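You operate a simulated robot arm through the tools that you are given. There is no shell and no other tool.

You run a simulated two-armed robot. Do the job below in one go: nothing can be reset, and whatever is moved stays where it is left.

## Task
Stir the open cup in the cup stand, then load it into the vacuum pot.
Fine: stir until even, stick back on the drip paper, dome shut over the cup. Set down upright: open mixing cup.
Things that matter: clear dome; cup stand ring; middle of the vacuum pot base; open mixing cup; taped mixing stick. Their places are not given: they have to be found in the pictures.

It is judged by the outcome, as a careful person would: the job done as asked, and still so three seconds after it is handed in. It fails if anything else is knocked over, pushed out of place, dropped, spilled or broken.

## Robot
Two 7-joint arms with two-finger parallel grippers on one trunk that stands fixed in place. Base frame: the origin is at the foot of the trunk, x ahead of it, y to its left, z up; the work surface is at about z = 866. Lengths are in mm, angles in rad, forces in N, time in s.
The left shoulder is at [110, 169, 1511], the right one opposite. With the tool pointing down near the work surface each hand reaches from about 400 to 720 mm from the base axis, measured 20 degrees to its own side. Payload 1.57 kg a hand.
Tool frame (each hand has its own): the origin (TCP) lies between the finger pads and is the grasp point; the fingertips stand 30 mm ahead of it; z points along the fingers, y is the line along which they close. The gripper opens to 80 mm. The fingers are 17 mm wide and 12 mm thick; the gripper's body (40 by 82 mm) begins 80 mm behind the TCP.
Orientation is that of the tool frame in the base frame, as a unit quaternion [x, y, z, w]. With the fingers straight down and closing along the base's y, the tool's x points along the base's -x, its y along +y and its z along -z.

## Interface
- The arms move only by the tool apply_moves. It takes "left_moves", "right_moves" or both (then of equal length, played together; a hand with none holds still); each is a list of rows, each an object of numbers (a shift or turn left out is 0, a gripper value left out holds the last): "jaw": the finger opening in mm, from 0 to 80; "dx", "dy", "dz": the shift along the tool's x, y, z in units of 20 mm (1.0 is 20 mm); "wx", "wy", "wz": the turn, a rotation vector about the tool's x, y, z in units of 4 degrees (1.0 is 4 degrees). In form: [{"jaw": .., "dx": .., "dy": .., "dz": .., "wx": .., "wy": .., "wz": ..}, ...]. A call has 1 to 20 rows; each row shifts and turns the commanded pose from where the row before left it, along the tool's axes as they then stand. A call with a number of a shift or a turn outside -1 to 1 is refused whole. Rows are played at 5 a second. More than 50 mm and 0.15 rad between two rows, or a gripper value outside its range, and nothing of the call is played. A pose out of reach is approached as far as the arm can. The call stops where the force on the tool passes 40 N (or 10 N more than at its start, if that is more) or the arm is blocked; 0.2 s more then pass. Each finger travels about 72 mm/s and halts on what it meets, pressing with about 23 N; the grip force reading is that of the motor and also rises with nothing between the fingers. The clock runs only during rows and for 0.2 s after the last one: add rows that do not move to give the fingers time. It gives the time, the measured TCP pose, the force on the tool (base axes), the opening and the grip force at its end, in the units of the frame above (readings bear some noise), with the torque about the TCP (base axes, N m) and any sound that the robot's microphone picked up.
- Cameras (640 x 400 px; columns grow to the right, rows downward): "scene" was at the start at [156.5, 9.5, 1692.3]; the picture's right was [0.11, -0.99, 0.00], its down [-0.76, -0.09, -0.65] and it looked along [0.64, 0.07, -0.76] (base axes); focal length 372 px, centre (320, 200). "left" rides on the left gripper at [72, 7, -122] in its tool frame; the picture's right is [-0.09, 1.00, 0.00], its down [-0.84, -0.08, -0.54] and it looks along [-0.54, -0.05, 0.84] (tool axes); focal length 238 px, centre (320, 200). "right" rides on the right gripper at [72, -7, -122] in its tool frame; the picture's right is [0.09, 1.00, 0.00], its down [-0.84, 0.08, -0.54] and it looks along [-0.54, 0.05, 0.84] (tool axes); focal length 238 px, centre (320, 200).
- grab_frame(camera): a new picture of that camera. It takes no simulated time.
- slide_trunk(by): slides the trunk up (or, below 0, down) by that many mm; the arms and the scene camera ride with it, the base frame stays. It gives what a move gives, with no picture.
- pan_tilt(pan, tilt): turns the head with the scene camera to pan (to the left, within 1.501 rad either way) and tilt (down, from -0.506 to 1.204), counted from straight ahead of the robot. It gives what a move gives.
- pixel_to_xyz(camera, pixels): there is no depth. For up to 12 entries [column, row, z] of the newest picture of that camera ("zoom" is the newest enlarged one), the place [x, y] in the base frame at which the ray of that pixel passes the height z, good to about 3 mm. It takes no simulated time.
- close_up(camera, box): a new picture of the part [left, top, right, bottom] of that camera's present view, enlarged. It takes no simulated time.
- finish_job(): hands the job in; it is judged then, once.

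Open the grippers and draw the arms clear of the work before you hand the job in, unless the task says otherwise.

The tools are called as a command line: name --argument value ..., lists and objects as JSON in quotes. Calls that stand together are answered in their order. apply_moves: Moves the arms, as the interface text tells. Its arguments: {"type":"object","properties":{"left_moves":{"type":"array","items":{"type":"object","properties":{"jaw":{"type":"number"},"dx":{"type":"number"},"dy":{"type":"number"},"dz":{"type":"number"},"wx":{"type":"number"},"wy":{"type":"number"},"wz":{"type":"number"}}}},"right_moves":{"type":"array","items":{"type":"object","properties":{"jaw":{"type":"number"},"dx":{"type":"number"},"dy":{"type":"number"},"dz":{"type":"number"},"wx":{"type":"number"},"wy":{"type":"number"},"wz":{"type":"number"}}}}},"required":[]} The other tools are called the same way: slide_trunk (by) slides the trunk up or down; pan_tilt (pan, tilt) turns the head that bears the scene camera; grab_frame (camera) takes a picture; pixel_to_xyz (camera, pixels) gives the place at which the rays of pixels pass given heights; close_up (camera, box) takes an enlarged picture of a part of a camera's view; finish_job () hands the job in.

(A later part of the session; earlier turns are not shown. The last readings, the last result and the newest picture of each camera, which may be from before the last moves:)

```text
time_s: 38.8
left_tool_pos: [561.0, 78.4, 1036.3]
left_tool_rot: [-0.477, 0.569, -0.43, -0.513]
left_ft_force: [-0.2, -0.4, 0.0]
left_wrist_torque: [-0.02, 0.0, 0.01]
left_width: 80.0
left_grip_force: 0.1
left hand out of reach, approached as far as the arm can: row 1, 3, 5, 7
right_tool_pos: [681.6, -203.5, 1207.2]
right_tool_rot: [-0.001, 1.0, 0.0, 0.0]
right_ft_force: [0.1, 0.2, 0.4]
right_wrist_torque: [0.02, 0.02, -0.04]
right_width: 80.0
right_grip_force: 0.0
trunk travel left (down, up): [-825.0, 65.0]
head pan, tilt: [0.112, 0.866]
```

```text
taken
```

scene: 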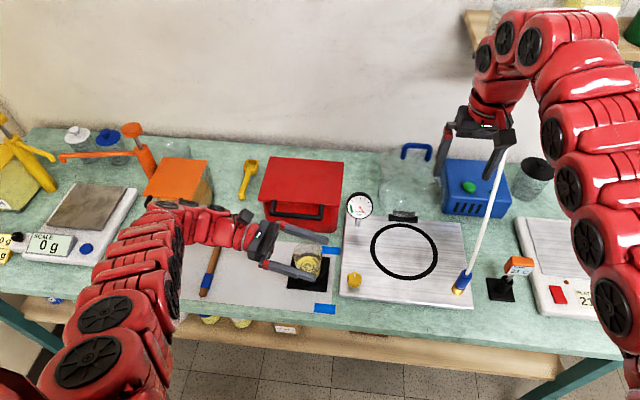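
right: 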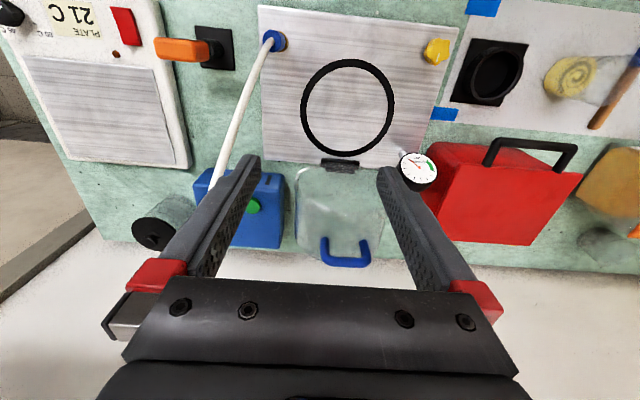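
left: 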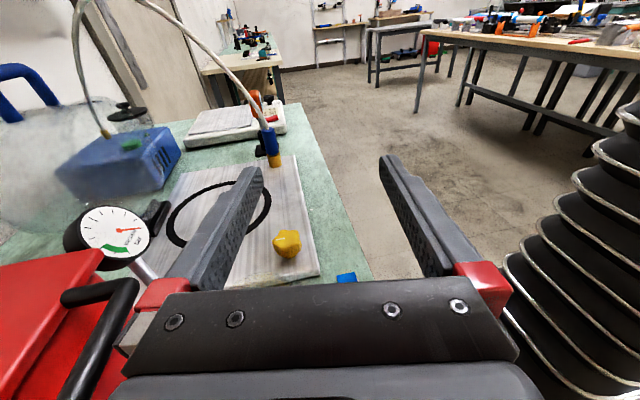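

At 88° tilt the orientation is reached but x drifted back to 561. Turning the heading further forward should bring the wrist closer, so I test another 40° of yaw about the vertical (tool x now points up).

apply_moves --left_moves '[{"wx": 1}, {"wx": 1}, {"wx": 1}, {"wx": 1}, {"wx": 1}, {"wx": 1}, {"wx": 1}, {"wx": 1}, {"wx": 1}, {"wx": 1}, {}]'

```text
time_s: 41.2
left_tool_pos: [585.5, 83.7, 1017.2]
left_tool_rot: [0.624, -0.389, 0.599, 0.318]
left_ft_force: [-0.2, 0.2, -0.3]
left_wrist_torque: [0.03, 0.01, -0.01]
left_width: 80.1
left_grip_force: 0.0
left hand out of reach, approached as far as the arm can: row 5, 9, 10
right_tool_pos: [680.7, -203.3, 1209.2]
right_tool_rot: [0.0, 1.0, 0.0, 0.0]
right_ft_force: [0.3, -0.4, -0.8]
right_wrist_torque: [-0.02, 0.0, 0.0]
right_width: 80.3
right_grip_force: 0.0
trunk travel left (down, up): [-825.0, 65.0]
head pan, tilt: [0.112, 0.866]
```

The heading moved toward (0.50,-0.86) but is still slightly out of reach at x=619. Before considering a lower trunk, I check where the white hose runs relative to the right gripper.

close_up --camera "scene" --box '[400, 60, 560, 180]'

grab_frame --camera "right"

grab_frame --camera "left"

```text
3.33 times, centred on (480, 120) of scene
```

zoom: 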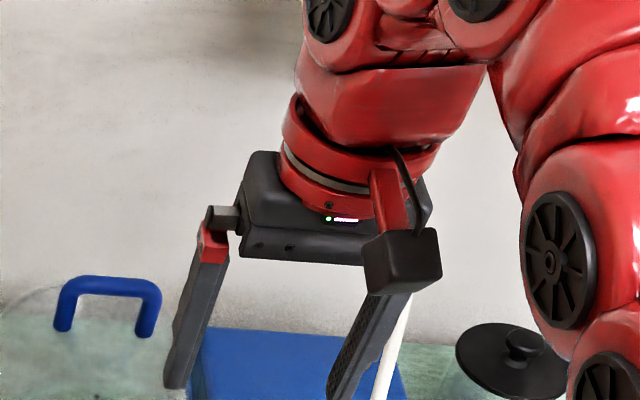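

```text
taken
```

right: 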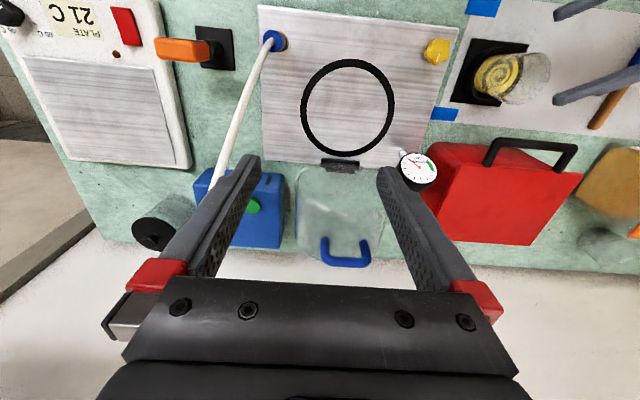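

```text
taken
```

left: 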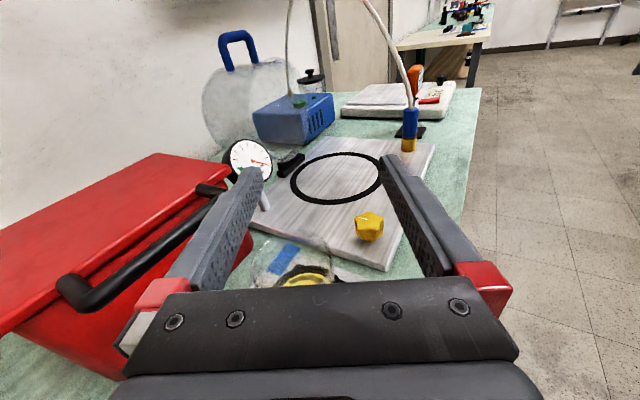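

The hose arches high on the far right side, so I would rather keep the trunk as it is. A 15° forward-tilted grasp plus about 65° of final tilt leaves the stick only about 10° off vertical. I tilt back 20° and probe the reach around the stirring spot.

apply_moves --left_moves '[{"wy": -1}, {"wy": -1}, {"wy": -1}, {"wy": -1}, {"wy": -1}, {}]'

```text
time_s: 42.6
left_tool_pos: [623.0, 98.5, 985.9]
left_tool_rot: [0.718, -0.438, 0.481, 0.247]
left_ft_force: [-0.1, -0.3, -1.3]
left_wrist_torque: [-0.02, -0.01, -0.03]
left_width: 79.9
left_grip_force: 0.1
left hand out of reach, approached as far as the arm can: row 1, 2, 3, 4, 5
right_tool_pos: [681.3, -202.3, 1207.7]
right_tool_rot: [0.0, 1.0, 0.0, 0.0]
right_ft_force: [0.0, -1.0, 0.2]
right_wrist_torque: [-0.01, 0.01, -0.04]
right_width: 80.0
right_grip_force: 0.1
trunk travel left (down, up): [-825.0, 65.0]
head pan, tilt: [0.112, 0.866]
```

The hand sits at (623,98,986), close above the rim but clear of it, and this heading is not favourable. I turn back about 35° around the vertical while rising 30 mm.

apply_moves --left_moves '[{"dx": 0.68, "dy": -0.05, "dz": -0.31}, {"dx": 0.68, "dy": -0.05, "dz": -0.31}, {"wx": -0.88, "wy": 0.065, "wz": 0.4}, {"wx": -0.88, "wy": 0.065, "wz": 0.4}, {"wx": -0.88, "wy": 0.065, "wz": 0.4}, {"wx": -0.88, "wy": 0.065, "wz": 0.4}, {"wx": -0.88, "wy": 0.065, "wz": 0.4}, {"wx": -0.88, "wy": 0.065, "wz": 0.4}, {"wx": -0.88, "wy": 0.065, "wz": 0.4}, {"wx": -0.88, "wy": 0.065, "wz": 0.4}, {"wx": -0.88, "wy": 0.065, "wz": 0.4}, {}]'

```text
time_s: 45.2
left_tool_pos: [626.9, 101.8, 1009.7]
left_tool_rot: [-0.555, 0.633, -0.384, -0.38]
left_ft_force: [-0.5, 0.5, -0.7]
left_wrist_torque: [0.01, -0.01, -0.01]
left_width: 80.2
left_grip_force: 0.1
left hand out of reach, approached as far as the arm can: row 1, 2, 11
right_tool_pos: [682.3, -204.1, 1208.4]
right_tool_rot: [0.001, 1.0, 0.0, 0.0]
right_ft_force: [0.2, 0.5, 0.3]
right_wrist_torque: [0.03, 0.01, 0.01]
right_width: 79.7
right_grip_force: 0.0
trunk travel left (down, up): [-825.0, 65.0]
head pan, tilt: [0.112, 0.866]
```

Heading is now -y with about 65° of tilt at (627,102,1010), which works as the stirring pose. I rotate in place, still above the rim, to the grasp orientation: fingers down, tilted 15° forward, closing along y.

apply_moves --left_moves '[{"wx": -0.468, "wy": -0.7, "wz": 0.915}, {"wx": -0.468, "wy": -0.7, "wz": 0.915}, {"wx": -0.468, "wy": -0.7, "wz": 0.915}, {"wx": -0.468, "wy": -0.7, "wz": 0.915}, {"wx": -0.468, "wy": -0.7, "wz": 0.915}, {"wx": -0.468, "wy": -0.7, "wz": 0.915}, {"wx": -0.468, "wy": -0.7, "wz": 0.915}, {"wx": -0.468, "wy": -0.7, "wz": 0.915}, {"wx": -0.468, "wy": -0.7, "wz": 0.915}, {"wx": -0.468, "wy": -0.7, "wz": 0.915}, {"wx": -0.468, "wy": -0.7, "wz": 0.915}]'

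apply_moves --left_moves '[{"wx": -0.468, "wy": -0.7, "wz": 0.915}, {"wx": -0.468, "wy": -0.7, "wz": 0.915}, {"wx": -0.468, "wy": -0.7, "wz": 0.915}, {"wx": -0.468, "wy": -0.7, "wz": 0.915}, {"wx": -0.468, "wy": -0.7, "wz": 0.915}, {"wx": -0.468, "wy": -0.7, "wz": 0.915}, {"wx": -0.468, "wy": -0.7, "wz": 0.915}, {"wx": -0.468, "wy": -0.7, "wz": 0.915}, {"wx": -0.468, "wy": -0.7, "wz": 0.915}, {"wx": -0.468, "wy": -0.7, "wz": 0.915}, {"wx": -0.468, "wy": -0.7, "wz": 0.915}, {}]'

```text
time_s: 47.6
left_tool_pos: [625.2, 100.3, 1009.5]
left_tool_rot: [-0.312, 0.914, -0.217, -0.141]
left_ft_force: [0.3, -0.2, 0.5]
left_wrist_torque: [0.03, -0.03, -0.02]
left_width: 80.4
left_grip_force: 0.0
right_tool_pos: [681.7, -204.0, 1207.6]
right_tool_rot: [0.0, 1.0, 0.001, 0.0]
right_ft_force: [1.0, -0.2, -1.0]
right_wrist_torque: [0.01, -0.02, 0.0]
right_width: 80.1
right_grip_force: 0.0
trunk travel left (down, up): [-825.0, 65.0]
head pan, tilt: [0.112, 0.866]
```

```text
time_s: 50.2
left_tool_pos: [662.7, 100.3, 971.1]
left_tool_rot: [0.0, 0.991, -0.001, 0.133]
left_ft_force: [0.6, 0.6, -0.4]
left_wrist_torque: [0.0, 0.0, -0.01]
left_width: 80.2
left_grip_force: 0.1
left hand out of reach, approached as far as the arm can: row 3, 4, 5, 6, 7, 8, 9, 10
right_tool_pos: [682.5, -203.2, 1207.9]
right_tool_rot: [0.001, 1.0, 0.0, 0.0]
right_ft_force: [-0.3, 0.2, 0.2]
right_wrist_torque: [-0.04, 0.0, 0.02]
right_width: 79.9
right_grip_force: 0.1
trunk travel left (down, up): [-825.0, 65.0]
head pan, tilt: [0.112, 0.866]
```

The hand drifted to (663,100,971) because of the inner limit. Forces are near zero, but I check at once that the cup was not touched.

grab_frame --camera "left"

close_up --camera "scene" --box '[200, 190, 360, 310]'

```text
taken
```

left: 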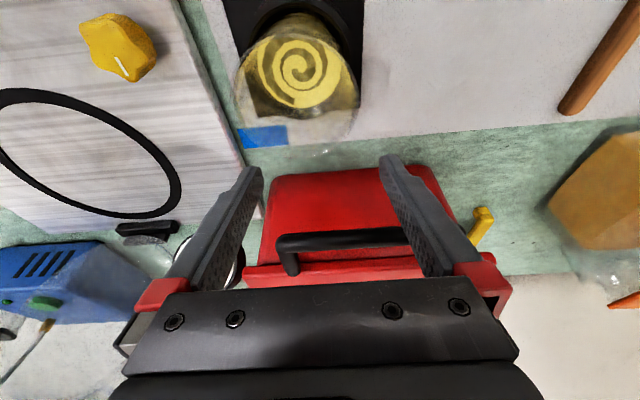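

```text
3.33 times, centred on (280, 250) of scene
```

zoom: 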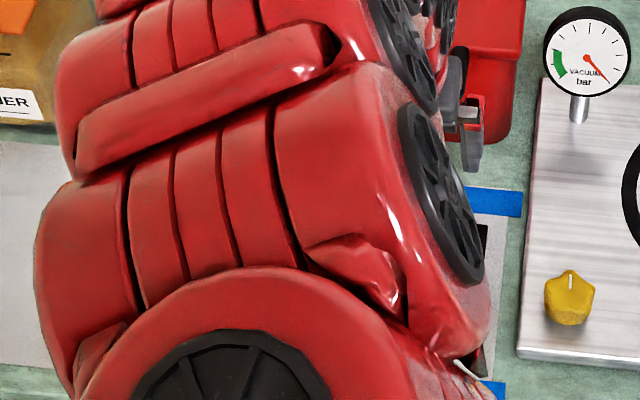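

The cup still stands undisturbed in the ring at left view (300,80). I move sideways (+y) away from it at constant x, keeping clear, and then toward the stick while lowering.

apply_moves --left_moves '[{"dy": 0.8}, {"dy": 0.9}, {"dy": 0.9}, {"dy": 0.9}, {"dy": 0.9}, {"dy": 0.9}, {"dy": 0.9}, {"dy": 0.9}, {"dy": 0.9}, {"dy": 0.9}, {"dy": 0.9}, {"dy": 0.9}, {"dy": 0.9}, {}]'

grab_frame --camera "left"

grab_frame --camera "scene"

```text
time_s: 53.2
left_tool_pos: [663.1, 331.5, 971.1]
left_tool_rot: [-0.002, 0.991, -0.002, 0.131]
left_ft_force: [-0.3, 0.1, -0.3]
left_wrist_torque: [0.04, -0.02, 0.03]
left_width: 80.0
left_grip_force: 0.0
right_tool_pos: [680.8, -203.9, 1207.9]
right_tool_rot: [0.0, 1.0, 0.001, 0.001]
right_ft_force: [0.4, -0.1, 0.8]
right_wrist_torque: [0.01, -0.01, 0.04]
right_width: 80.1
right_grip_force: 0.1
trunk travel left (down, up): [-825.0, 65.0]
head pan, tilt: [0.112, 0.866]
```

```text
taken
```

left: 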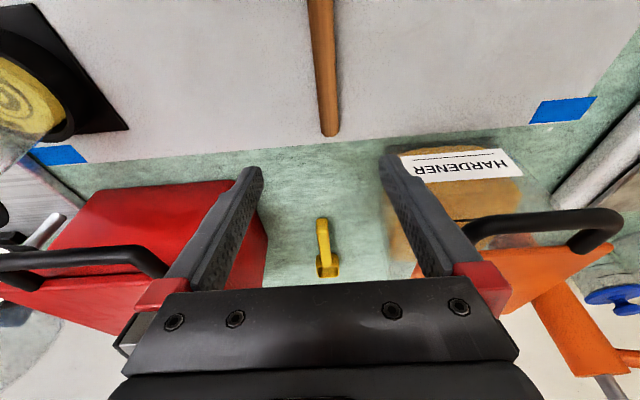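

```text
taken
```

scene: 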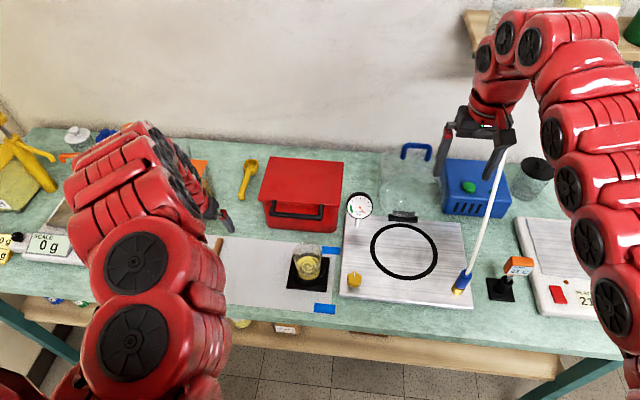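

The hand is at (663,331,971) in the 15° tilted grasp orientation, with the stick below between the fingers. I move back and down toward the tape at x≈569.

apply_moves --left_moves '[{"dx": 0.773, "dy": 0.05, "dz": 0.095}, {"dx": 0.773, "dy": 0.05, "dz": 0.095}, {"dx": 0.773, "dy": 0.05, "dz": 0.095}, {"dx": 0.773, "dy": 0.05, "dz": 0.095}, {"dx": 0.773, "dy": 0.05, "dz": 0.095}, {"dx": 0.773, "dy": 0.05, "dz": 0.095}, {"dx": 0.773, "dy": 0.05, "dz": 0.095}, {}]'

grab_frame --camera "left"

close_up --camera "left" --box '[220, 60, 420, 240]'

```text
time_s: 55.0
left_tool_pos: [599.0, 355.3, 941.6]
left_tool_rot: [0.0, 0.991, -0.002, 0.131]
left_ft_force: [0.6, 0.0, 0.0]
left_wrist_torque: [0.03, 0.0, -0.04]
left_width: 79.8
left_grip_force: 0.0
left hand out of reach, approached as far as the arm can: row 4, 5, 6, 7
right_tool_pos: [681.1, -204.3, 1208.2]
right_tool_rot: [-0.001, 1.0, 0.001, 0.0]
right_ft_force: [0.1, -0.1, 0.2]
right_wrist_torque: [0.04, -0.04, 0.01]
right_width: 80.0
right_grip_force: 0.0
trunk travel left (down, up): [-825.0, 65.0]
head pan, tilt: [0.112, 0.866]
```

```text
taken
```

left: 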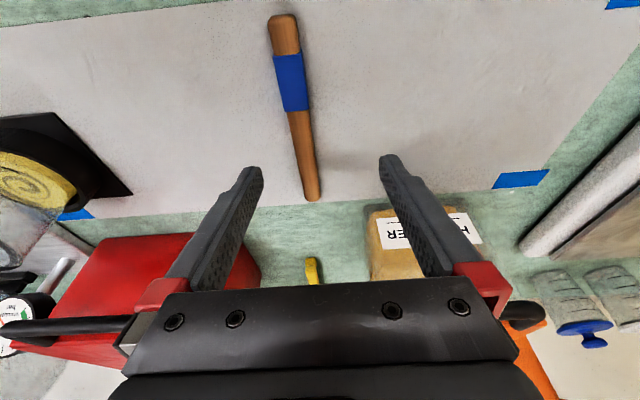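

```text
2.22 times, centred on (320, 150) of left
```

zoom: 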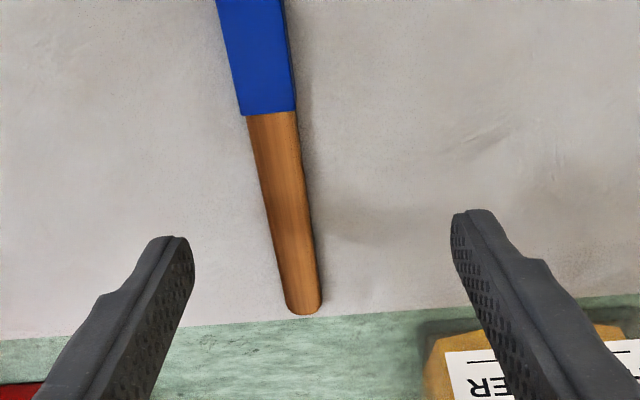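

The inner limit blocks the tilted approach here, and a straight-down grasp fits the reach better. I rotate back to vertical, which also gives full pad contact on the stick, then go over the tape.

apply_moves --left_moves '[{"wy": 0.94}, {"wy": 0.94}, {"wy": 0.94}, {"wy": 0.94}, {}]'

```text
time_s: 56.2
left_tool_pos: [599.6, 355.4, 940.4]
left_tool_rot: [-0.001, 1.0, -0.002, 0.001]
left_ft_force: [0.1, 1.0, 0.3]
left_wrist_torque: [0.0, -0.03, -0.01]
left_width: 80.1
left_grip_force: 0.0
right_tool_pos: [680.2, -204.1, 1209.3]
right_tool_rot: [0.0, 1.0, 0.001, 0.0]
right_ft_force: [0.0, 0.4, -0.5]
right_wrist_torque: [0.01, -0.01, -0.02]
right_width: 79.9
right_grip_force: 0.0
trunk travel left (down, up): [-825.0, 65.0]
head pan, tilt: [0.112, 0.866]
```

Straight down again at (600,355,940). I move over the tape at (569,338).

apply_moves --left_moves '[{"dx": 0.77, "dy": -0.44, "dz": 0.25}, {"dx": 0.76, "dy": -0.43, "dz": 0.25}, {}]'

grab_frame --camera "left"

close_up --camera "left" --box '[220, 60, 420, 240]'

```text
time_s: 57.0
left_tool_pos: [569.9, 337.1, 928.1]
left_tool_rot: [-0.001, 1.0, -0.002, 0.001]
left_ft_force: [0.8, -0.6, 0.1]
left_wrist_torque: [-0.01, 0.0, -0.02]
left_width: 80.0
left_grip_force: 0.2
right_tool_pos: [682.4, -203.0, 1207.6]
right_tool_rot: [0.0, 1.0, 0.0, 0.0]
right_ft_force: [-0.6, 0.0, 0.3]
right_wrist_torque: [-0.02, 0.03, 0.01]
right_width: 79.9
right_grip_force: 0.2
trunk travel left (down, up): [-825.0, 65.0]
head pan, tilt: [0.112, 0.866]
```

```text
taken
```

left: 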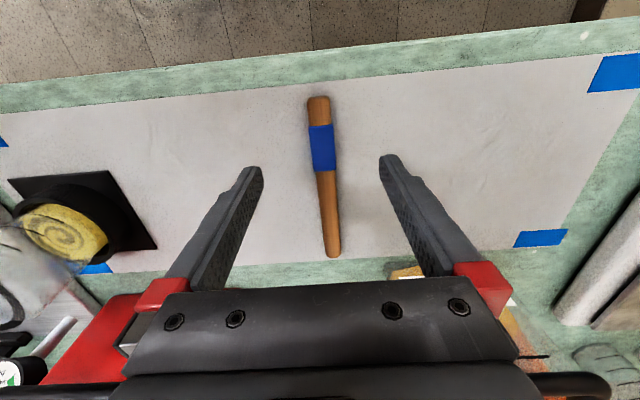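

```text
2.22 times, centred on (320, 150) of left
```

zoom: 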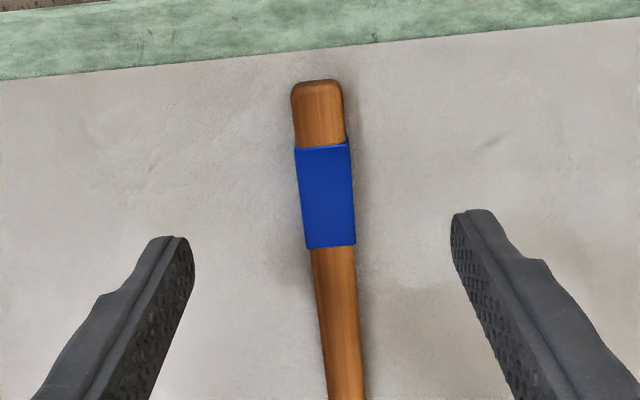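

The tape centre maps to about (566,340), so I shift 3 mm in +y and lower so the fingertips end just above the paper.

apply_moves --left_moves '[{"dy": 0.15, "dx": 0.05, "dz": 0.4}, {"dz": 0.4}, {"dz": 0.3}, {"dz": 0.2}, {}]'

grab_frame --camera "left"

close_up --camera "left" --box '[240, 80, 400, 220]'

```text
time_s: 58.2
left_tool_pos: [566.9, 340.4, 903.9]
left_tool_rot: [-0.001, 1.0, -0.002, 0.0]
left_ft_force: [-0.3, 0.2, 0.4]
left_wrist_torque: [0.03, -0.01, 0.0]
left_width: 80.2
left_grip_force: 0.0
right_tool_pos: [683.0, -204.4, 1207.5]
right_tool_rot: [0.0, 1.0, 0.0, 0.001]
right_ft_force: [-0.1, -0.2, -0.3]
right_wrist_torque: [-0.02, 0.01, -0.01]
right_width: 80.3
right_grip_force: 0.1
trunk travel left (down, up): [-825.0, 65.0]
head pan, tilt: [0.112, 0.866]
```

```text
taken
```

left: 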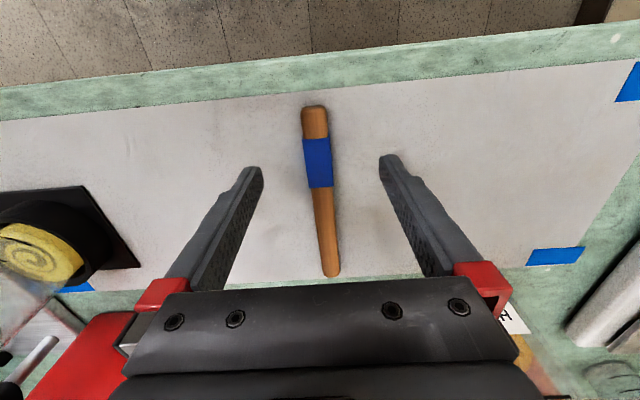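

```text
2.86 times, centred on (320, 150) of left
```

zoom: 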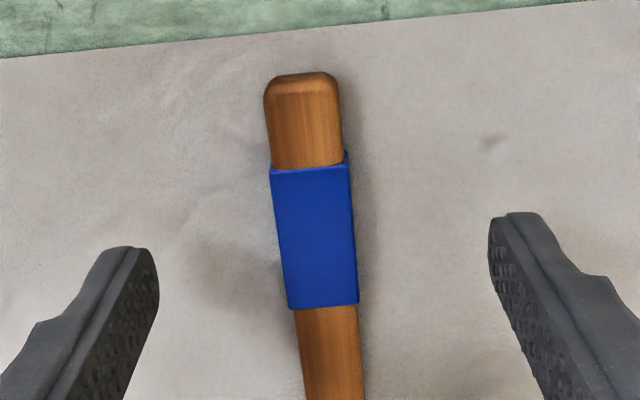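

The tape is centred between the fingers. I lower 6 mm more so the tips hover near the paper and check the force.

apply_moves --left_moves '[{"dz": 0.15}, {"dz": 0.13}, {}, {}]'

```text
time_s: 59.2
left_tool_pos: [568.3, 339.6, 898.0]
left_tool_rot: [-0.001, 1.0, -0.002, 0.001]
left_ft_force: [0.9, -0.4, 0.3]
left_wrist_torque: [0.02, -0.01, 0.01]
left_width: 79.9
left_grip_force: 0.0
right_tool_pos: [681.6, -204.1, 1208.1]
right_tool_rot: [0.0, 1.0, 0.0, 0.0]
right_ft_force: [0.3, 0.4, -0.2]
right_wrist_torque: [0.0, 0.05, 0.01]
right_width: 80.0
right_grip_force: 0.0
trunk travel left (down, up): [-825.0, 65.0]
head pan, tilt: [0.112, 0.866]
```

No contact with the paper at z=898. I close the fingers on the tape.

apply_moves --left_moves '[{"jaw": 60}, {"jaw": 40}, {"jaw": 30}, {"jaw": 22}, {"jaw": 14}, {}, {}]'

close_up --camera "left" --box '[240, 80, 400, 220]'

```text
time_s: 60.8
left_tool_pos: [568.0, 339.8, 898.0]
left_tool_rot: [-0.002, 1.0, -0.002, 0.0]
left_ft_force: [-0.6, 0.0, 0.0]
left_wrist_torque: [-0.03, -0.03, -0.01]
left_width: 14.0
left_grip_force: 0.0
right_tool_pos: [681.5, -203.8, 1208.6]
right_tool_rot: [0.001, 1.0, 0.0, 0.0]
right_ft_force: [-0.1, 1.1, -0.2]
right_wrist_torque: [-0.01, 0.0, 0.02]
right_width: 79.6
right_grip_force: 0.1
trunk travel left (down, up): [-825.0, 65.0]
head pan, tilt: [0.112, 0.866]
```

```text
2.86 times, centred on (320, 150) of left
```

zoom: 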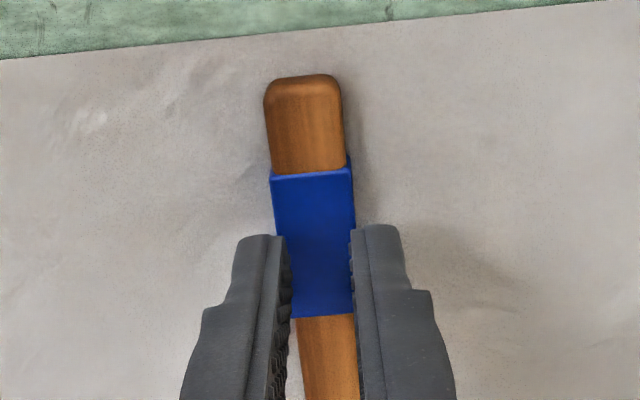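

At 14 mm there is no contact yet, so I keep closing.

apply_moves --left_moves '[{"jaw": 11}, {"jaw": 8}, {"jaw": 5}, {"jaw": 3}, {}, {}]'

close_up --camera "left" --box '[240, 80, 400, 220]'

```text
time_s: 62.2
left_tool_pos: [568.8, 339.6, 897.3]
left_tool_rot: [-0.001, 1.0, -0.001, 0.001]
left_ft_force: [0.1, 0.0, 0.2]
left_wrist_torque: [0.01, 0.01, -0.02]
left_width: 2.9
left_grip_force: 0.1
right_tool_pos: [681.8, -203.3, 1207.7]
right_tool_rot: [0.0, 1.0, 0.001, 0.0]
right_ft_force: [-0.2, 0.1, 0.3]
right_wrist_torque: [0.01, 0.01, -0.02]
right_width: 80.0
right_grip_force: 0.1
trunk travel left (down, up): [-825.0, 65.0]
head pan, tilt: [0.112, 0.866]
```

```text
2.86 times, centred on (320, 150) of left
```

zoom: 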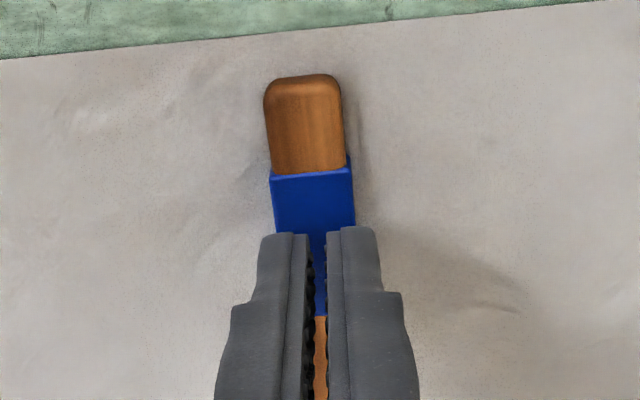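

The fingers closed to 3 mm above the stick without touching it, so the tips are still higher than the stick. I reopen and creep down until the paper is felt.

apply_moves --left_moves '[{"jaw": 20}, {"jaw": 34}, {}, {"dz": 0.06}, {"dz": 0.06}, {}]'

```text
time_s: 63.6
left_tool_pos: [567.7, 339.7, 896.1]
left_tool_rot: [-0.001, 1.0, -0.002, 0.001]
left_ft_force: [0.0, 0.3, -0.5]
left_wrist_torque: [0.03, 0.05, 0.02]
left_width: 34.3
left_grip_force: 0.0
right_tool_pos: [681.9, -204.1, 1207.7]
right_tool_rot: [-0.001, 1.0, 0.0, 0.0]
right_ft_force: [-0.1, 0.9, 0.2]
right_wrist_torque: [-0.05, 0.06, -0.01]
right_width: 80.0
right_grip_force: 0.1
trunk travel left (down, up): [-825.0, 65.0]
head pan, tilt: [0.112, 0.866]
```

apply_moves --left_moves '[{"dz": 0.05}, {"dz": 0.05}, {}]'

```text
time_s: 64.4
left_tool_pos: [568.6, 340.4, 893.8]
left_tool_rot: [-0.002, 1.0, -0.002, 0.001]
left_ft_force: [0.5, -0.8, 0.8]
left_wrist_torque: [0.02, 0.0, 0.0]
left_width: 34.0
left_grip_force: 0.1
right_tool_pos: [682.4, -204.2, 1207.7]
right_tool_rot: [0.0, 1.0, 0.0, 0.0]
right_ft_force: [0.5, -0.2, -0.1]
right_wrist_torque: [0.03, -0.01, -0.02]
right_width: 80.2
right_grip_force: 0.1
trunk travel left (down, up): [-825.0, 65.0]
head pan, tilt: [0.112, 0.866]
```

Still no contact at 893.8. I continue in 1 mm steps.

apply_moves --left_moves '[{"dz": 0.05}, {"dz": 0.05}, {}]'

close_up --camera "left" --box '[260, 100, 380, 200]'

```text
time_s: 65.2
left_tool_pos: [568.5, 339.2, 893.0]
left_tool_rot: [-0.001, 1.0, -0.002, 0.002]
left_ft_force: [-0.8, 0.8, 0.2]
left_wrist_torque: [-0.02, 0.01, 0.01]
left_width: 33.9
left_grip_force: 0.0
right_tool_pos: [682.1, -202.8, 1207.8]
right_tool_rot: [0.0, 1.0, 0.0, 0.0]
right_ft_force: [0.4, -0.3, -0.2]
right_wrist_torque: [0.03, 0.03, -0.01]
right_width: 79.8
right_grip_force: 0.0
trunk travel left (down, up): [-825.0, 65.0]
head pan, tilt: [0.112, 0.866]
```

```text
4.00 times, centred on (320, 150) of left
```

zoom: 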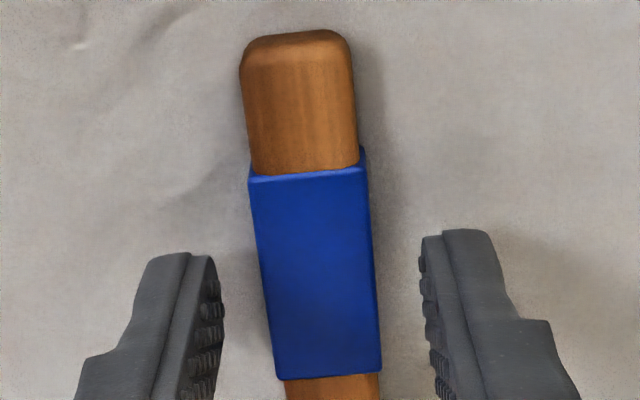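

The fingers straddle the tape (19 mm wide) but the paper is not felt yet. I continue down in small steps.

apply_moves --left_moves '[{"dz": 0.05}, {"dz": 0.05}, {}]'

```text
time_s: 66.0
left_tool_pos: [568.9, 339.0, 889.9]
left_tool_rot: [-0.001, 1.0, -0.002, 0.001]
left_ft_force: [-0.3, -0.2, -0.6]
left_wrist_torque: [0.0, -0.03, -0.03]
left_width: 34.2
left_grip_force: 0.1
right_tool_pos: [681.1, -202.9, 1207.3]
right_tool_rot: [0.0, 1.0, 0.0, 0.0]
right_ft_force: [0.6, 0.0, -0.3]
right_wrist_torque: [0.0, 0.03, 0.01]
right_width: 80.0
right_grip_force: 0.0
trunk travel left (down, up): [-825.0, 65.0]
head pan, tilt: [0.112, 0.866]
```

Still free at 889.9. I try closing here to see whether the pads now meet the tape sides.

apply_moves --left_moves '[{"jaw": 26}, {"jaw": 22}, {"jaw": 18}, {"jaw": 15}, {}, {}]'

close_up --camera "left" --box '[260, 100, 380, 200]'

```text
time_s: 67.4
left_tool_pos: [568.0, 340.6, 888.9]
left_tool_rot: [-0.001, 1.0, -0.002, 0.001]
left_ft_force: [-0.5, -0.1, -0.3]
left_wrist_torque: [-0.04, 0.0, 0.03]
left_width: 16.8
left_grip_force: 22.7
right_tool_pos: [681.6, -203.2, 1208.5]
right_tool_rot: [-0.001, 1.0, 0.0, 0.0]
right_ft_force: [-0.3, -0.5, -0.4]
right_wrist_torque: [-0.01, 0.01, 0.02]
right_width: 80.0
right_grip_force: 0.0
trunk travel left (down, up): [-825.0, 65.0]
head pan, tilt: [0.112, 0.866]
```

```text
4.00 times, centred on (320, 150) of left
```

zoom: 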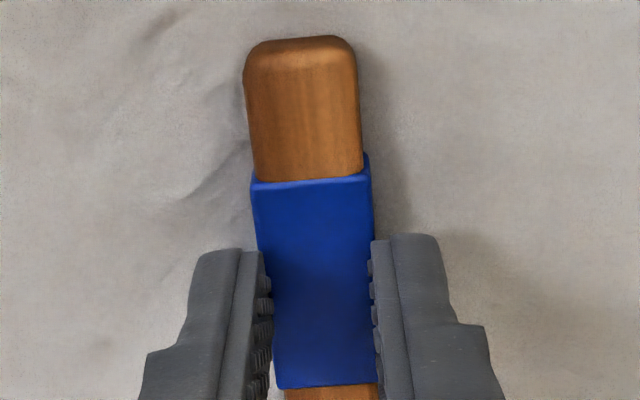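

Gripped: 16.8 mm width with 22.7 N on the tape. I lift 40 mm and check that the stick comes along.

apply_moves --left_moves '[{"dz": -0.2}, {"dz": -0.4}, {"dz": -0.5}, {"dz": -0.5}, {"dz": -0.4}, {}]'

grab_frame --camera "left"

grab_frame --camera "scene"

```text
time_s: 68.8
left_tool_pos: [568.8, 341.0, 929.1]
left_tool_rot: [-0.001, 1.0, -0.002, 0.001]
left_ft_force: [0.1, -0.1, -0.1]
left_wrist_torque: [-0.01, 0.03, -0.01]
left_width: 16.9
left_grip_force: 23.1
right_tool_pos: [681.6, -203.4, 1207.7]
right_tool_rot: [0.0, 1.0, 0.0, 0.0]
right_ft_force: [0.0, 0.1, 0.0]
right_wrist_torque: [0.02, -0.02, -0.01]
right_width: 80.1
right_grip_force: 0.0
trunk travel left (down, up): [-825.0, 65.0]
head pan, tilt: [0.112, 0.866]
```

```text
taken
```

left: 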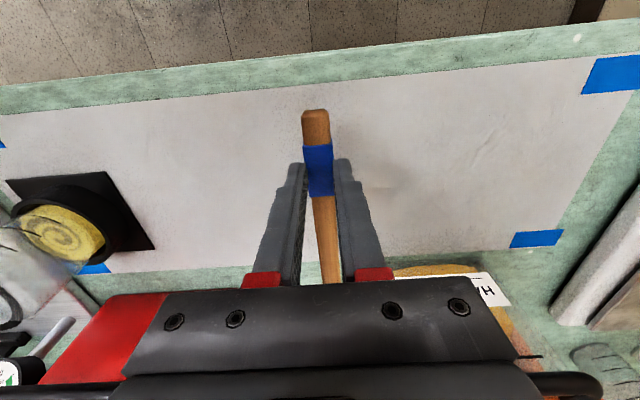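

```text
taken
```

scene: 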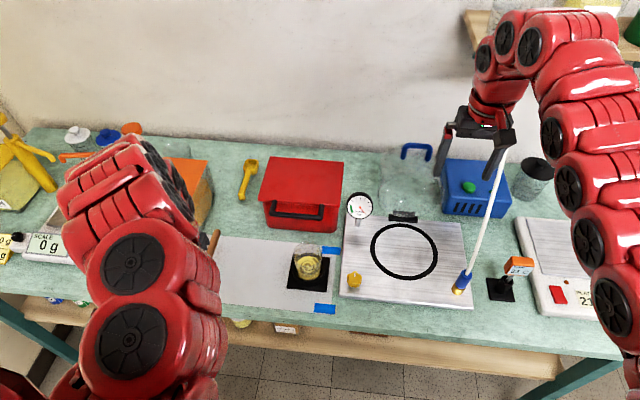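

The stick is lifted level in the grip, with its tail at (316,110) and its tip pointing +x. Before yawing it I check where the neighbouring boxes and the scale stand.

pixel_to_xyz --camera "scene" --pixels '[[150, 222, 870], [207, 215, 870], [185, 228, 870], [95, 262, 880], [132, 190, 890], [268, 230, 870], [336, 232, 870], [262, 205, 940], [262, 157, 960], [343, 163, 960], [300, 218, 900], [150, 200, 960]]'

close_up --camera "scene" --box '[60, 140, 240, 310]'

```text
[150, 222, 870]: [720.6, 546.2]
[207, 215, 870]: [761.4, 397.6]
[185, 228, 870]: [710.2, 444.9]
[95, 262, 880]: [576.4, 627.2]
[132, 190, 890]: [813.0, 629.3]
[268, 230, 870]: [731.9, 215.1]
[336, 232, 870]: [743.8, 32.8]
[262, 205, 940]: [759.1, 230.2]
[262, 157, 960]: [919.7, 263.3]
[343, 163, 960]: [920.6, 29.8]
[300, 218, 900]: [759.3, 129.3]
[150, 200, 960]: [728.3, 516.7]
```

```text
2.35 times, centred on (150, 225) of scene
```

zoom: 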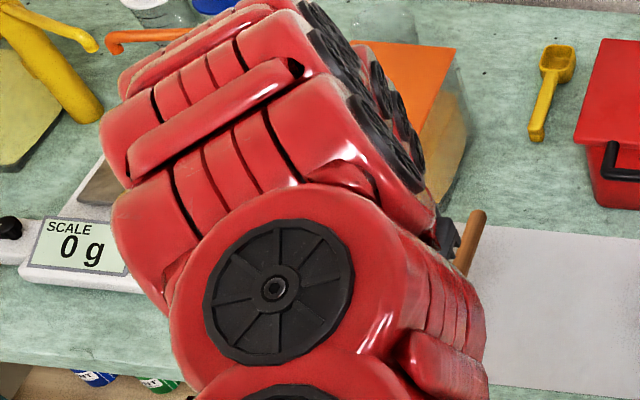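

The area around the hand is clear: the hardener box starts at x≥710, y≥400. I yaw 90° in place so the tip swings toward +y.

apply_moves --left_moves '[{"wz": -1}, {"wz": -1}, {"wz": -1}, {"wz": -1}, {"wz": -1}, {"wz": -1}, {"wz": -1}, {"wz": -1}, {"wz": -1}, {"wz": -1}, {"wz": -1}, {"wz": -1}, {"wz": -1}, {"wz": -1}, {"wz": -1}, {"wz": -1}, {"wz": -1}, {"wz": -1}, {"wz": -1}, {"wz": -1}]'

grab_frame --camera "left"

grab_frame --camera "scene"

```text
time_s: 73.0
left_tool_pos: [568.8, 340.6, 931.2]
left_tool_rot: [-0.643, 0.766, -0.003, 0.0]
left_ft_force: [0.2, -0.3, 0.3]
left_wrist_torque: [-0.03, -0.02, -0.01]
left_width: 16.6
left_grip_force: 23.0
right_tool_pos: [681.3, -203.2, 1207.8]
right_tool_rot: [-0.001, 1.0, 0.0, 0.0]
right_ft_force: [-1.6, 0.1, 0.0]
right_wrist_torque: [-0.01, -0.03, 0.03]
right_width: 79.8
right_grip_force: 0.1
trunk travel left (down, up): [-825.0, 65.0]
head pan, tilt: [0.112, 0.866]
```

```text
taken
```

left: 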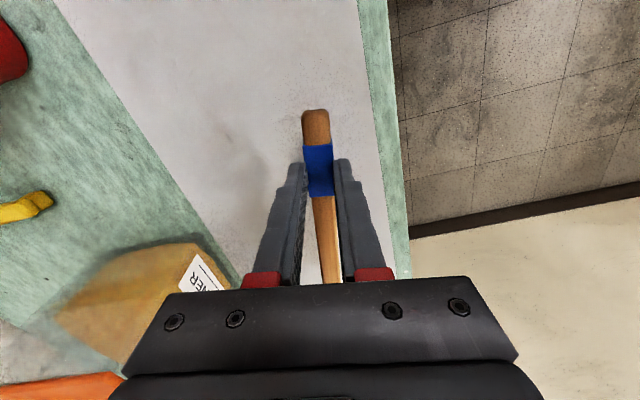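

```text
taken
```

scene: 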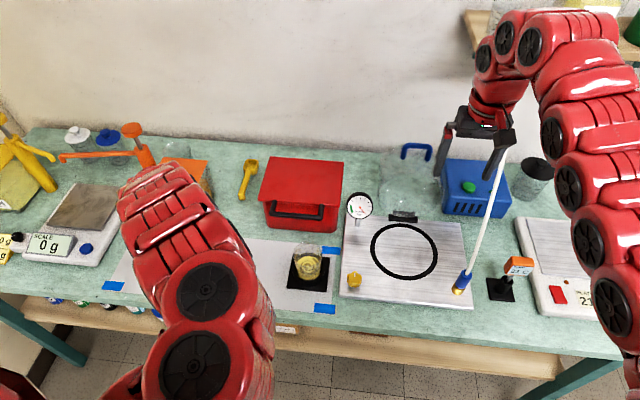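

The stick holds its place in the grip. I carry it up toward (619,180,1010), over clear paper, before tilting.

apply_moves --left_moves '[{"dx": 0.749, "dy": -0.386, "dz": -0.395}, {"dx": 0.749, "dy": -0.386, "dz": -0.395}, {"dx": 0.749, "dy": -0.386, "dz": -0.395}, {"dx": 0.749, "dy": -0.386, "dz": -0.395}, {"dx": 0.749, "dy": -0.386, "dz": -0.395}, {"dx": 0.749, "dy": -0.386, "dz": -0.395}, {"dx": 0.749, "dy": -0.386, "dz": -0.395}, {"dx": 0.749, "dy": -0.386, "dz": -0.395}, {"dx": 0.749, "dy": -0.386, "dz": -0.395}, {"dx": 0.749, "dy": -0.386, "dz": -0.395}, {}]'

```text
time_s: 75.4
left_tool_pos: [623.0, 180.1, 1007.5]
left_tool_rot: [-0.644, 0.765, -0.002, -0.001]
left_ft_force: [-0.1, -0.5, -0.7]
left_wrist_torque: [-0.02, 0.02, 0.0]
left_width: 16.9
left_grip_force: 23.0
left hand out of reach, approached as far as the arm can: row 6, 8
right_tool_pos: [682.3, -202.5, 1207.9]
right_tool_rot: [0.0, 1.0, 0.0, 0.0]
right_ft_force: [0.2, 0.4, 0.0]
right_wrist_torque: [-0.01, 0.01, -0.01]
right_width: 79.9
right_grip_force: 0.0
trunk travel left (down, up): [-825.0, 65.0]
head pan, tilt: [0.112, 0.866]
```

At (623,180,1007). I finish the yaw to about 92° and begin tilting about 32°, so the tip swings downward over empty paper.

apply_moves --left_moves '[{"wz": -1}, {"wz": -1}, {"wz": -1}, {"wy": 1}, {"wy": 1}, {"wy": 1}, {"wy": 1}, {"wy": 1}, {"wy": 1}, {"wy": 1}, {"wy": 1}, {}]'

```text
time_s: 78.0
left_tool_pos: [624.4, 179.3, 1005.1]
left_tool_rot: [0.691, -0.667, 0.202, 0.193]
left_ft_force: [0.6, 0.5, 0.7]
left_wrist_torque: [0.01, 0.02, -0.01]
left_width: 16.8
left_grip_force: 22.6
right_tool_pos: [682.1, -204.6, 1207.3]
right_tool_rot: [-0.001, 1.0, 0.0, 0.0]
right_ft_force: [-0.8, 0.6, 0.0]
right_wrist_torque: [-0.01, -0.04, 0.0]
right_width: 80.1
right_grip_force: 0.0
trunk travel left (down, up): [-825.0, 65.0]
head pan, tilt: [0.112, 0.866]
```

The tilt is good. I move the left hand toward the stand and up, and at the same time shift the right hand 50 mm in +y away from the hose, ready for lowering the trunk.

apply_moves --left_moves '[{"dx": 0.774, "dy": 0.05, "dz": -0.1}, {"dx": 0.774, "dy": 0.05, "dz": -0.1}, {"dx": 0.774, "dy": 0.05, "dz": -0.1}, {"dx": 0.774, "dy": 0.05, "dz": -0.1}, {"dx": 0.774, "dy": 0.05, "dz": -0.1}, {}]' --right_moves '[{"dy": 0.5}, {"dy": 0.5}, {"dy": 0.5}, {"dy": 0.5}, {"dy": 0.5}, {}]'

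grab_frame --camera "scene"

grab_frame --camera "left"

```text
time_s: 79.4
left_tool_pos: [626.7, 121.4, 1053.9]
left_tool_rot: [0.691, -0.667, 0.2, 0.193]
left_ft_force: [-0.3, 0.5, -0.5]
left_wrist_torque: [-0.02, -0.01, -0.02]
left_width: 16.8
left_grip_force: 23.3
left hand out of reach, approached as far as the arm can: row 5
right_tool_pos: [682.0, -154.1, 1208.1]
right_tool_rot: [0.002, 1.0, 0.0, 0.001]
right_ft_force: [0.0, -0.6, 0.5]
right_wrist_torque: [0.01, -0.01, 0.03]
right_width: 79.8
right_grip_force: 0.1
trunk travel left (down, up): [-825.0, 65.0]
head pan, tilt: [0.112, 0.866]
```

```text
taken
```

scene: 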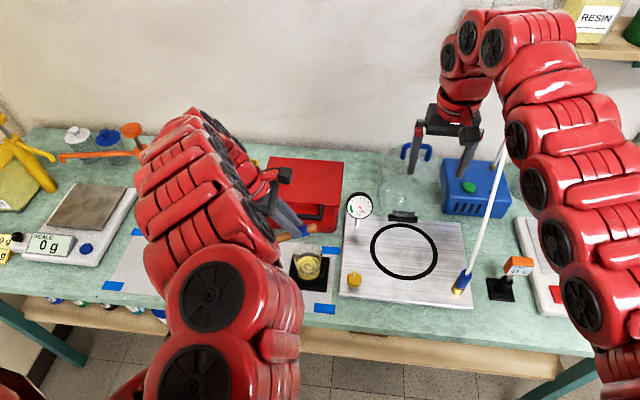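

```text
taken
```

left: 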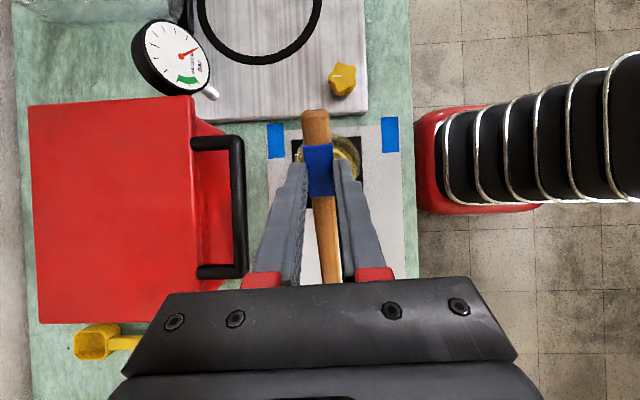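

The stick is held steady above and beside the cup. I tilt another 28°, to about 60°.

apply_moves --left_moves '[{"wy": 1}, {"wy": 1}, {"wy": 1}, {"wy": 1}, {"wy": 1}, {"wy": 1}, {"wy": 1}, {}]'

```text
time_s: 81.2
left_tool_pos: [627.3, 119.6, 1052.8]
left_tool_rot: [0.622, -0.601, 0.362, 0.348]
left_ft_force: [0.0, -0.5, -0.6]
left_wrist_torque: [0.01, -0.01, 0.03]
left_width: 16.6
left_grip_force: 23.0
right_tool_pos: [681.5, -153.8, 1208.7]
right_tool_rot: [0.001, 1.0, 0.001, -0.001]
right_ft_force: [0.3, 0.5, 0.7]
right_wrist_torque: [0.0, 0.01, -0.02]
right_width: 80.1
right_grip_force: 0.0
trunk travel left (down, up): [-825.0, 65.0]
head pan, tilt: [0.112, 0.866]
```

Tilt is about 60°. I raise the hand 100 mm, keeping tilt, to make room for lowering the trunk.

apply_moves --left_moves '[{"dx": 0.966, "dy": 0.08, "dz": -0.32}, {"dx": 0.966, "dy": 0.08, "dz": -0.32}, {"dx": 0.966, "dy": 0.08, "dz": -0.32}, {"dx": 0.966, "dy": 0.08, "dz": -0.32}, {"dx": 0.966, "dy": 0.08, "dz": -0.32}, {}]'

```text
time_s: 82.6
left_tool_pos: [623.0, 101.3, 1153.9]
left_tool_rot: [0.622, -0.601, 0.361, 0.349]
left_ft_force: [-0.1, 0.1, 0.0]
left_wrist_torque: [-0.02, 0.0, -0.02]
left_width: 16.6
left_grip_force: 23.3
right_tool_pos: [682.6, -151.1, 1207.4]
right_tool_rot: [0.0, 1.0, -0.001, 0.0]
right_ft_force: [0.1, 0.2, -0.3]
right_wrist_torque: [-0.01, -0.04, -0.02]
right_width: 80.0
right_grip_force: 0.1
trunk travel left (down, up): [-825.0, 65.0]
head pan, tilt: [0.112, 0.866]
```

The tip is now at about (622,143,1039). I lower the trunk by 60 mm, watching forces on both arms.

slide_trunk --by -60

grab_frame --camera "scene"

grab_frame --camera "right"

grab_frame --camera "left"

```text
time_s: 83.6
left_tool_pos: [622.6, 99.8, 1092.7]
left_tool_rot: [0.622, -0.601, 0.362, 0.349]
left_ft_force: [0.2, -0.4, 0.4]
left_wrist_torque: [0.02, -0.03, -0.02]
left_width: 16.8
left_grip_force: 22.8
right_tool_pos: [681.8, -153.2, 1147.8]
right_tool_rot: [0.0, 1.0, 0.0, 0.0]
right_ft_force: [-0.3, 0.2, -0.4]
right_wrist_torque: [0.01, -0.02, 0.0]
right_width: 79.9
right_grip_force: 0.1
trunk travel left (down, up): [-765.0, 125.0]
head pan, tilt: [0.112, 0.866]
```

```text
taken
```

scene: 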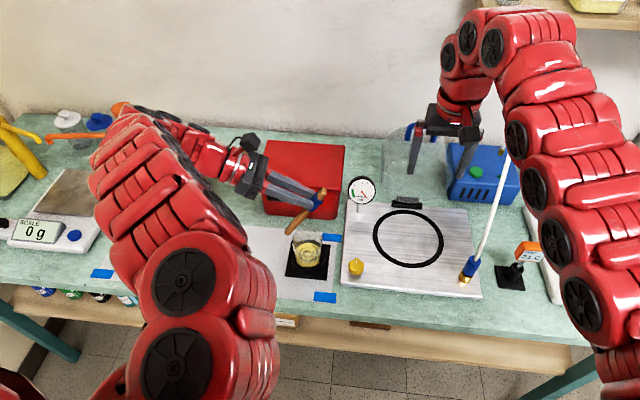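

```text
taken
```

right: 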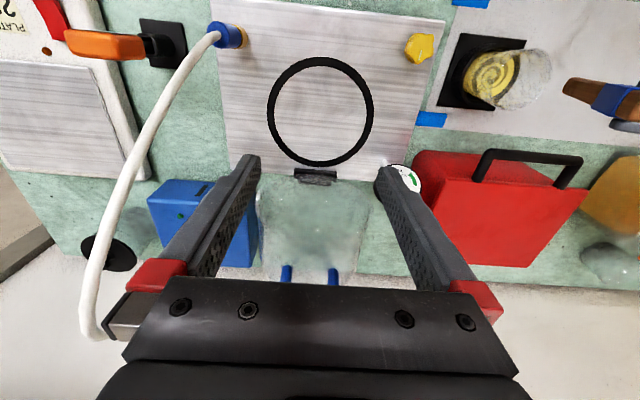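

```text
taken
```

left: 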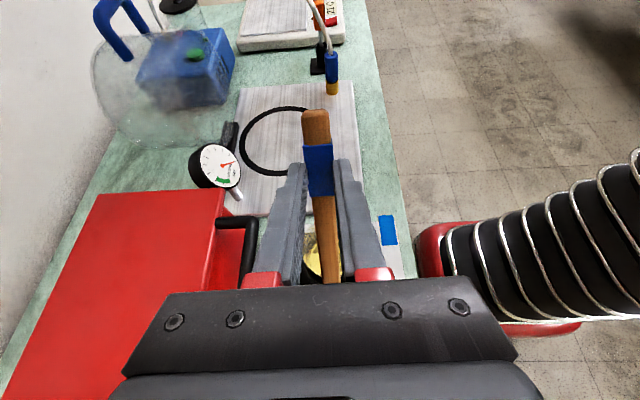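

The hose is well clear of the right hand, with its arch around (750,-290,1190). I raise the left hand 65 mm and then lower the trunk another 60 mm.

apply_moves --left_moves '[{"dx": 0.706, "dz": -0.403}, {"dx": 0.706, "dz": -0.403}, {"dx": 0.706, "dz": -0.403}, {"dx": 0.706, "dz": -0.403}, {}]'

slide_trunk --by -60

```text
time_s: 84.8
left_tool_pos: [639.1, 104.9, 1155.0]
left_tool_rot: [0.622, -0.601, 0.361, 0.349]
left_ft_force: [-0.2, 0.1, -0.2]
left_wrist_torque: [0.01, 0.05, 0.0]
left_width: 16.8
left_grip_force: 23.0
left hand out of reach, approached as far as the arm can: row 1, 2, 3, 4
right_tool_pos: [682.7, -153.2, 1148.6]
right_tool_rot: [0.0, 1.0, 0.0, 0.0]
right_ft_force: [-0.1, 0.1, -0.6]
right_wrist_torque: [0.0, 0.01, -0.01]
right_width: 79.6
right_grip_force: 0.1
trunk travel left (down, up): [-765.0, 125.0]
head pan, tilt: [0.112, 0.866]
```

```text
time_s: 85.8
left_tool_pos: [638.4, 103.9, 1094.2]
left_tool_rot: [0.621, -0.602, 0.361, 0.35]
left_ft_force: [-1.4, 0.0, -0.1]
left_wrist_torque: [-0.03, 0.01, -0.01]
left_width: 16.5
left_grip_force: 23.3
right_tool_pos: [681.8, -151.5, 1088.9]
right_tool_rot: [0.0, 1.0, 0.0, 0.0]
right_ft_force: [-0.9, 1.1, 0.6]
right_wrist_torque: [0.01, -0.01, 0.0]
right_width: 80.2
right_grip_force: 0.2
trunk travel left (down, up): [-705.0, 185.0]
head pan, tilt: [0.112, 0.866]
```

Now at (638,104,1094) with the shoulder lowered 120 mm. I tilt another 20° to bring the stick near vertical, with the tip staying about 20 mm above the rim.

apply_moves --left_moves '[{"wy": 1}, {"wy": 1}, {"wy": 1}, {"wy": 1}, {"wy": 1}, {}]'

grab_frame --camera "scene"

grab_frame --camera "right"

```text
time_s: 87.2
left_tool_pos: [639.1, 105.1, 1095.2]
left_tool_rot: [0.549, -0.532, 0.463, 0.448]
left_ft_force: [-0.4, 0.3, -0.5]
left_wrist_torque: [-0.03, -0.01, 0.01]
left_width: 16.7
left_grip_force: 23.2
right_tool_pos: [680.8, -153.0, 1089.6]
right_tool_rot: [0.001, 1.0, 0.0, 0.0]
right_ft_force: [0.1, 0.1, -0.3]
right_wrist_torque: [0.01, 0.02, -0.01]
right_width: 80.0
right_grip_force: 0.0
trunk travel left (down, up): [-705.0, 185.0]
head pan, tilt: [0.112, 0.866]
```

```text
taken
```

scene: 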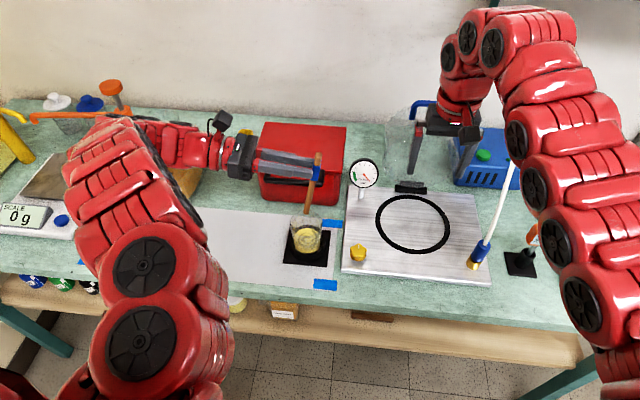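

```text
taken
```

right: 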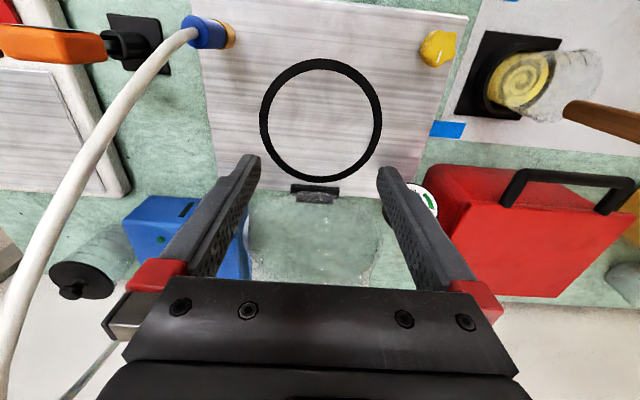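

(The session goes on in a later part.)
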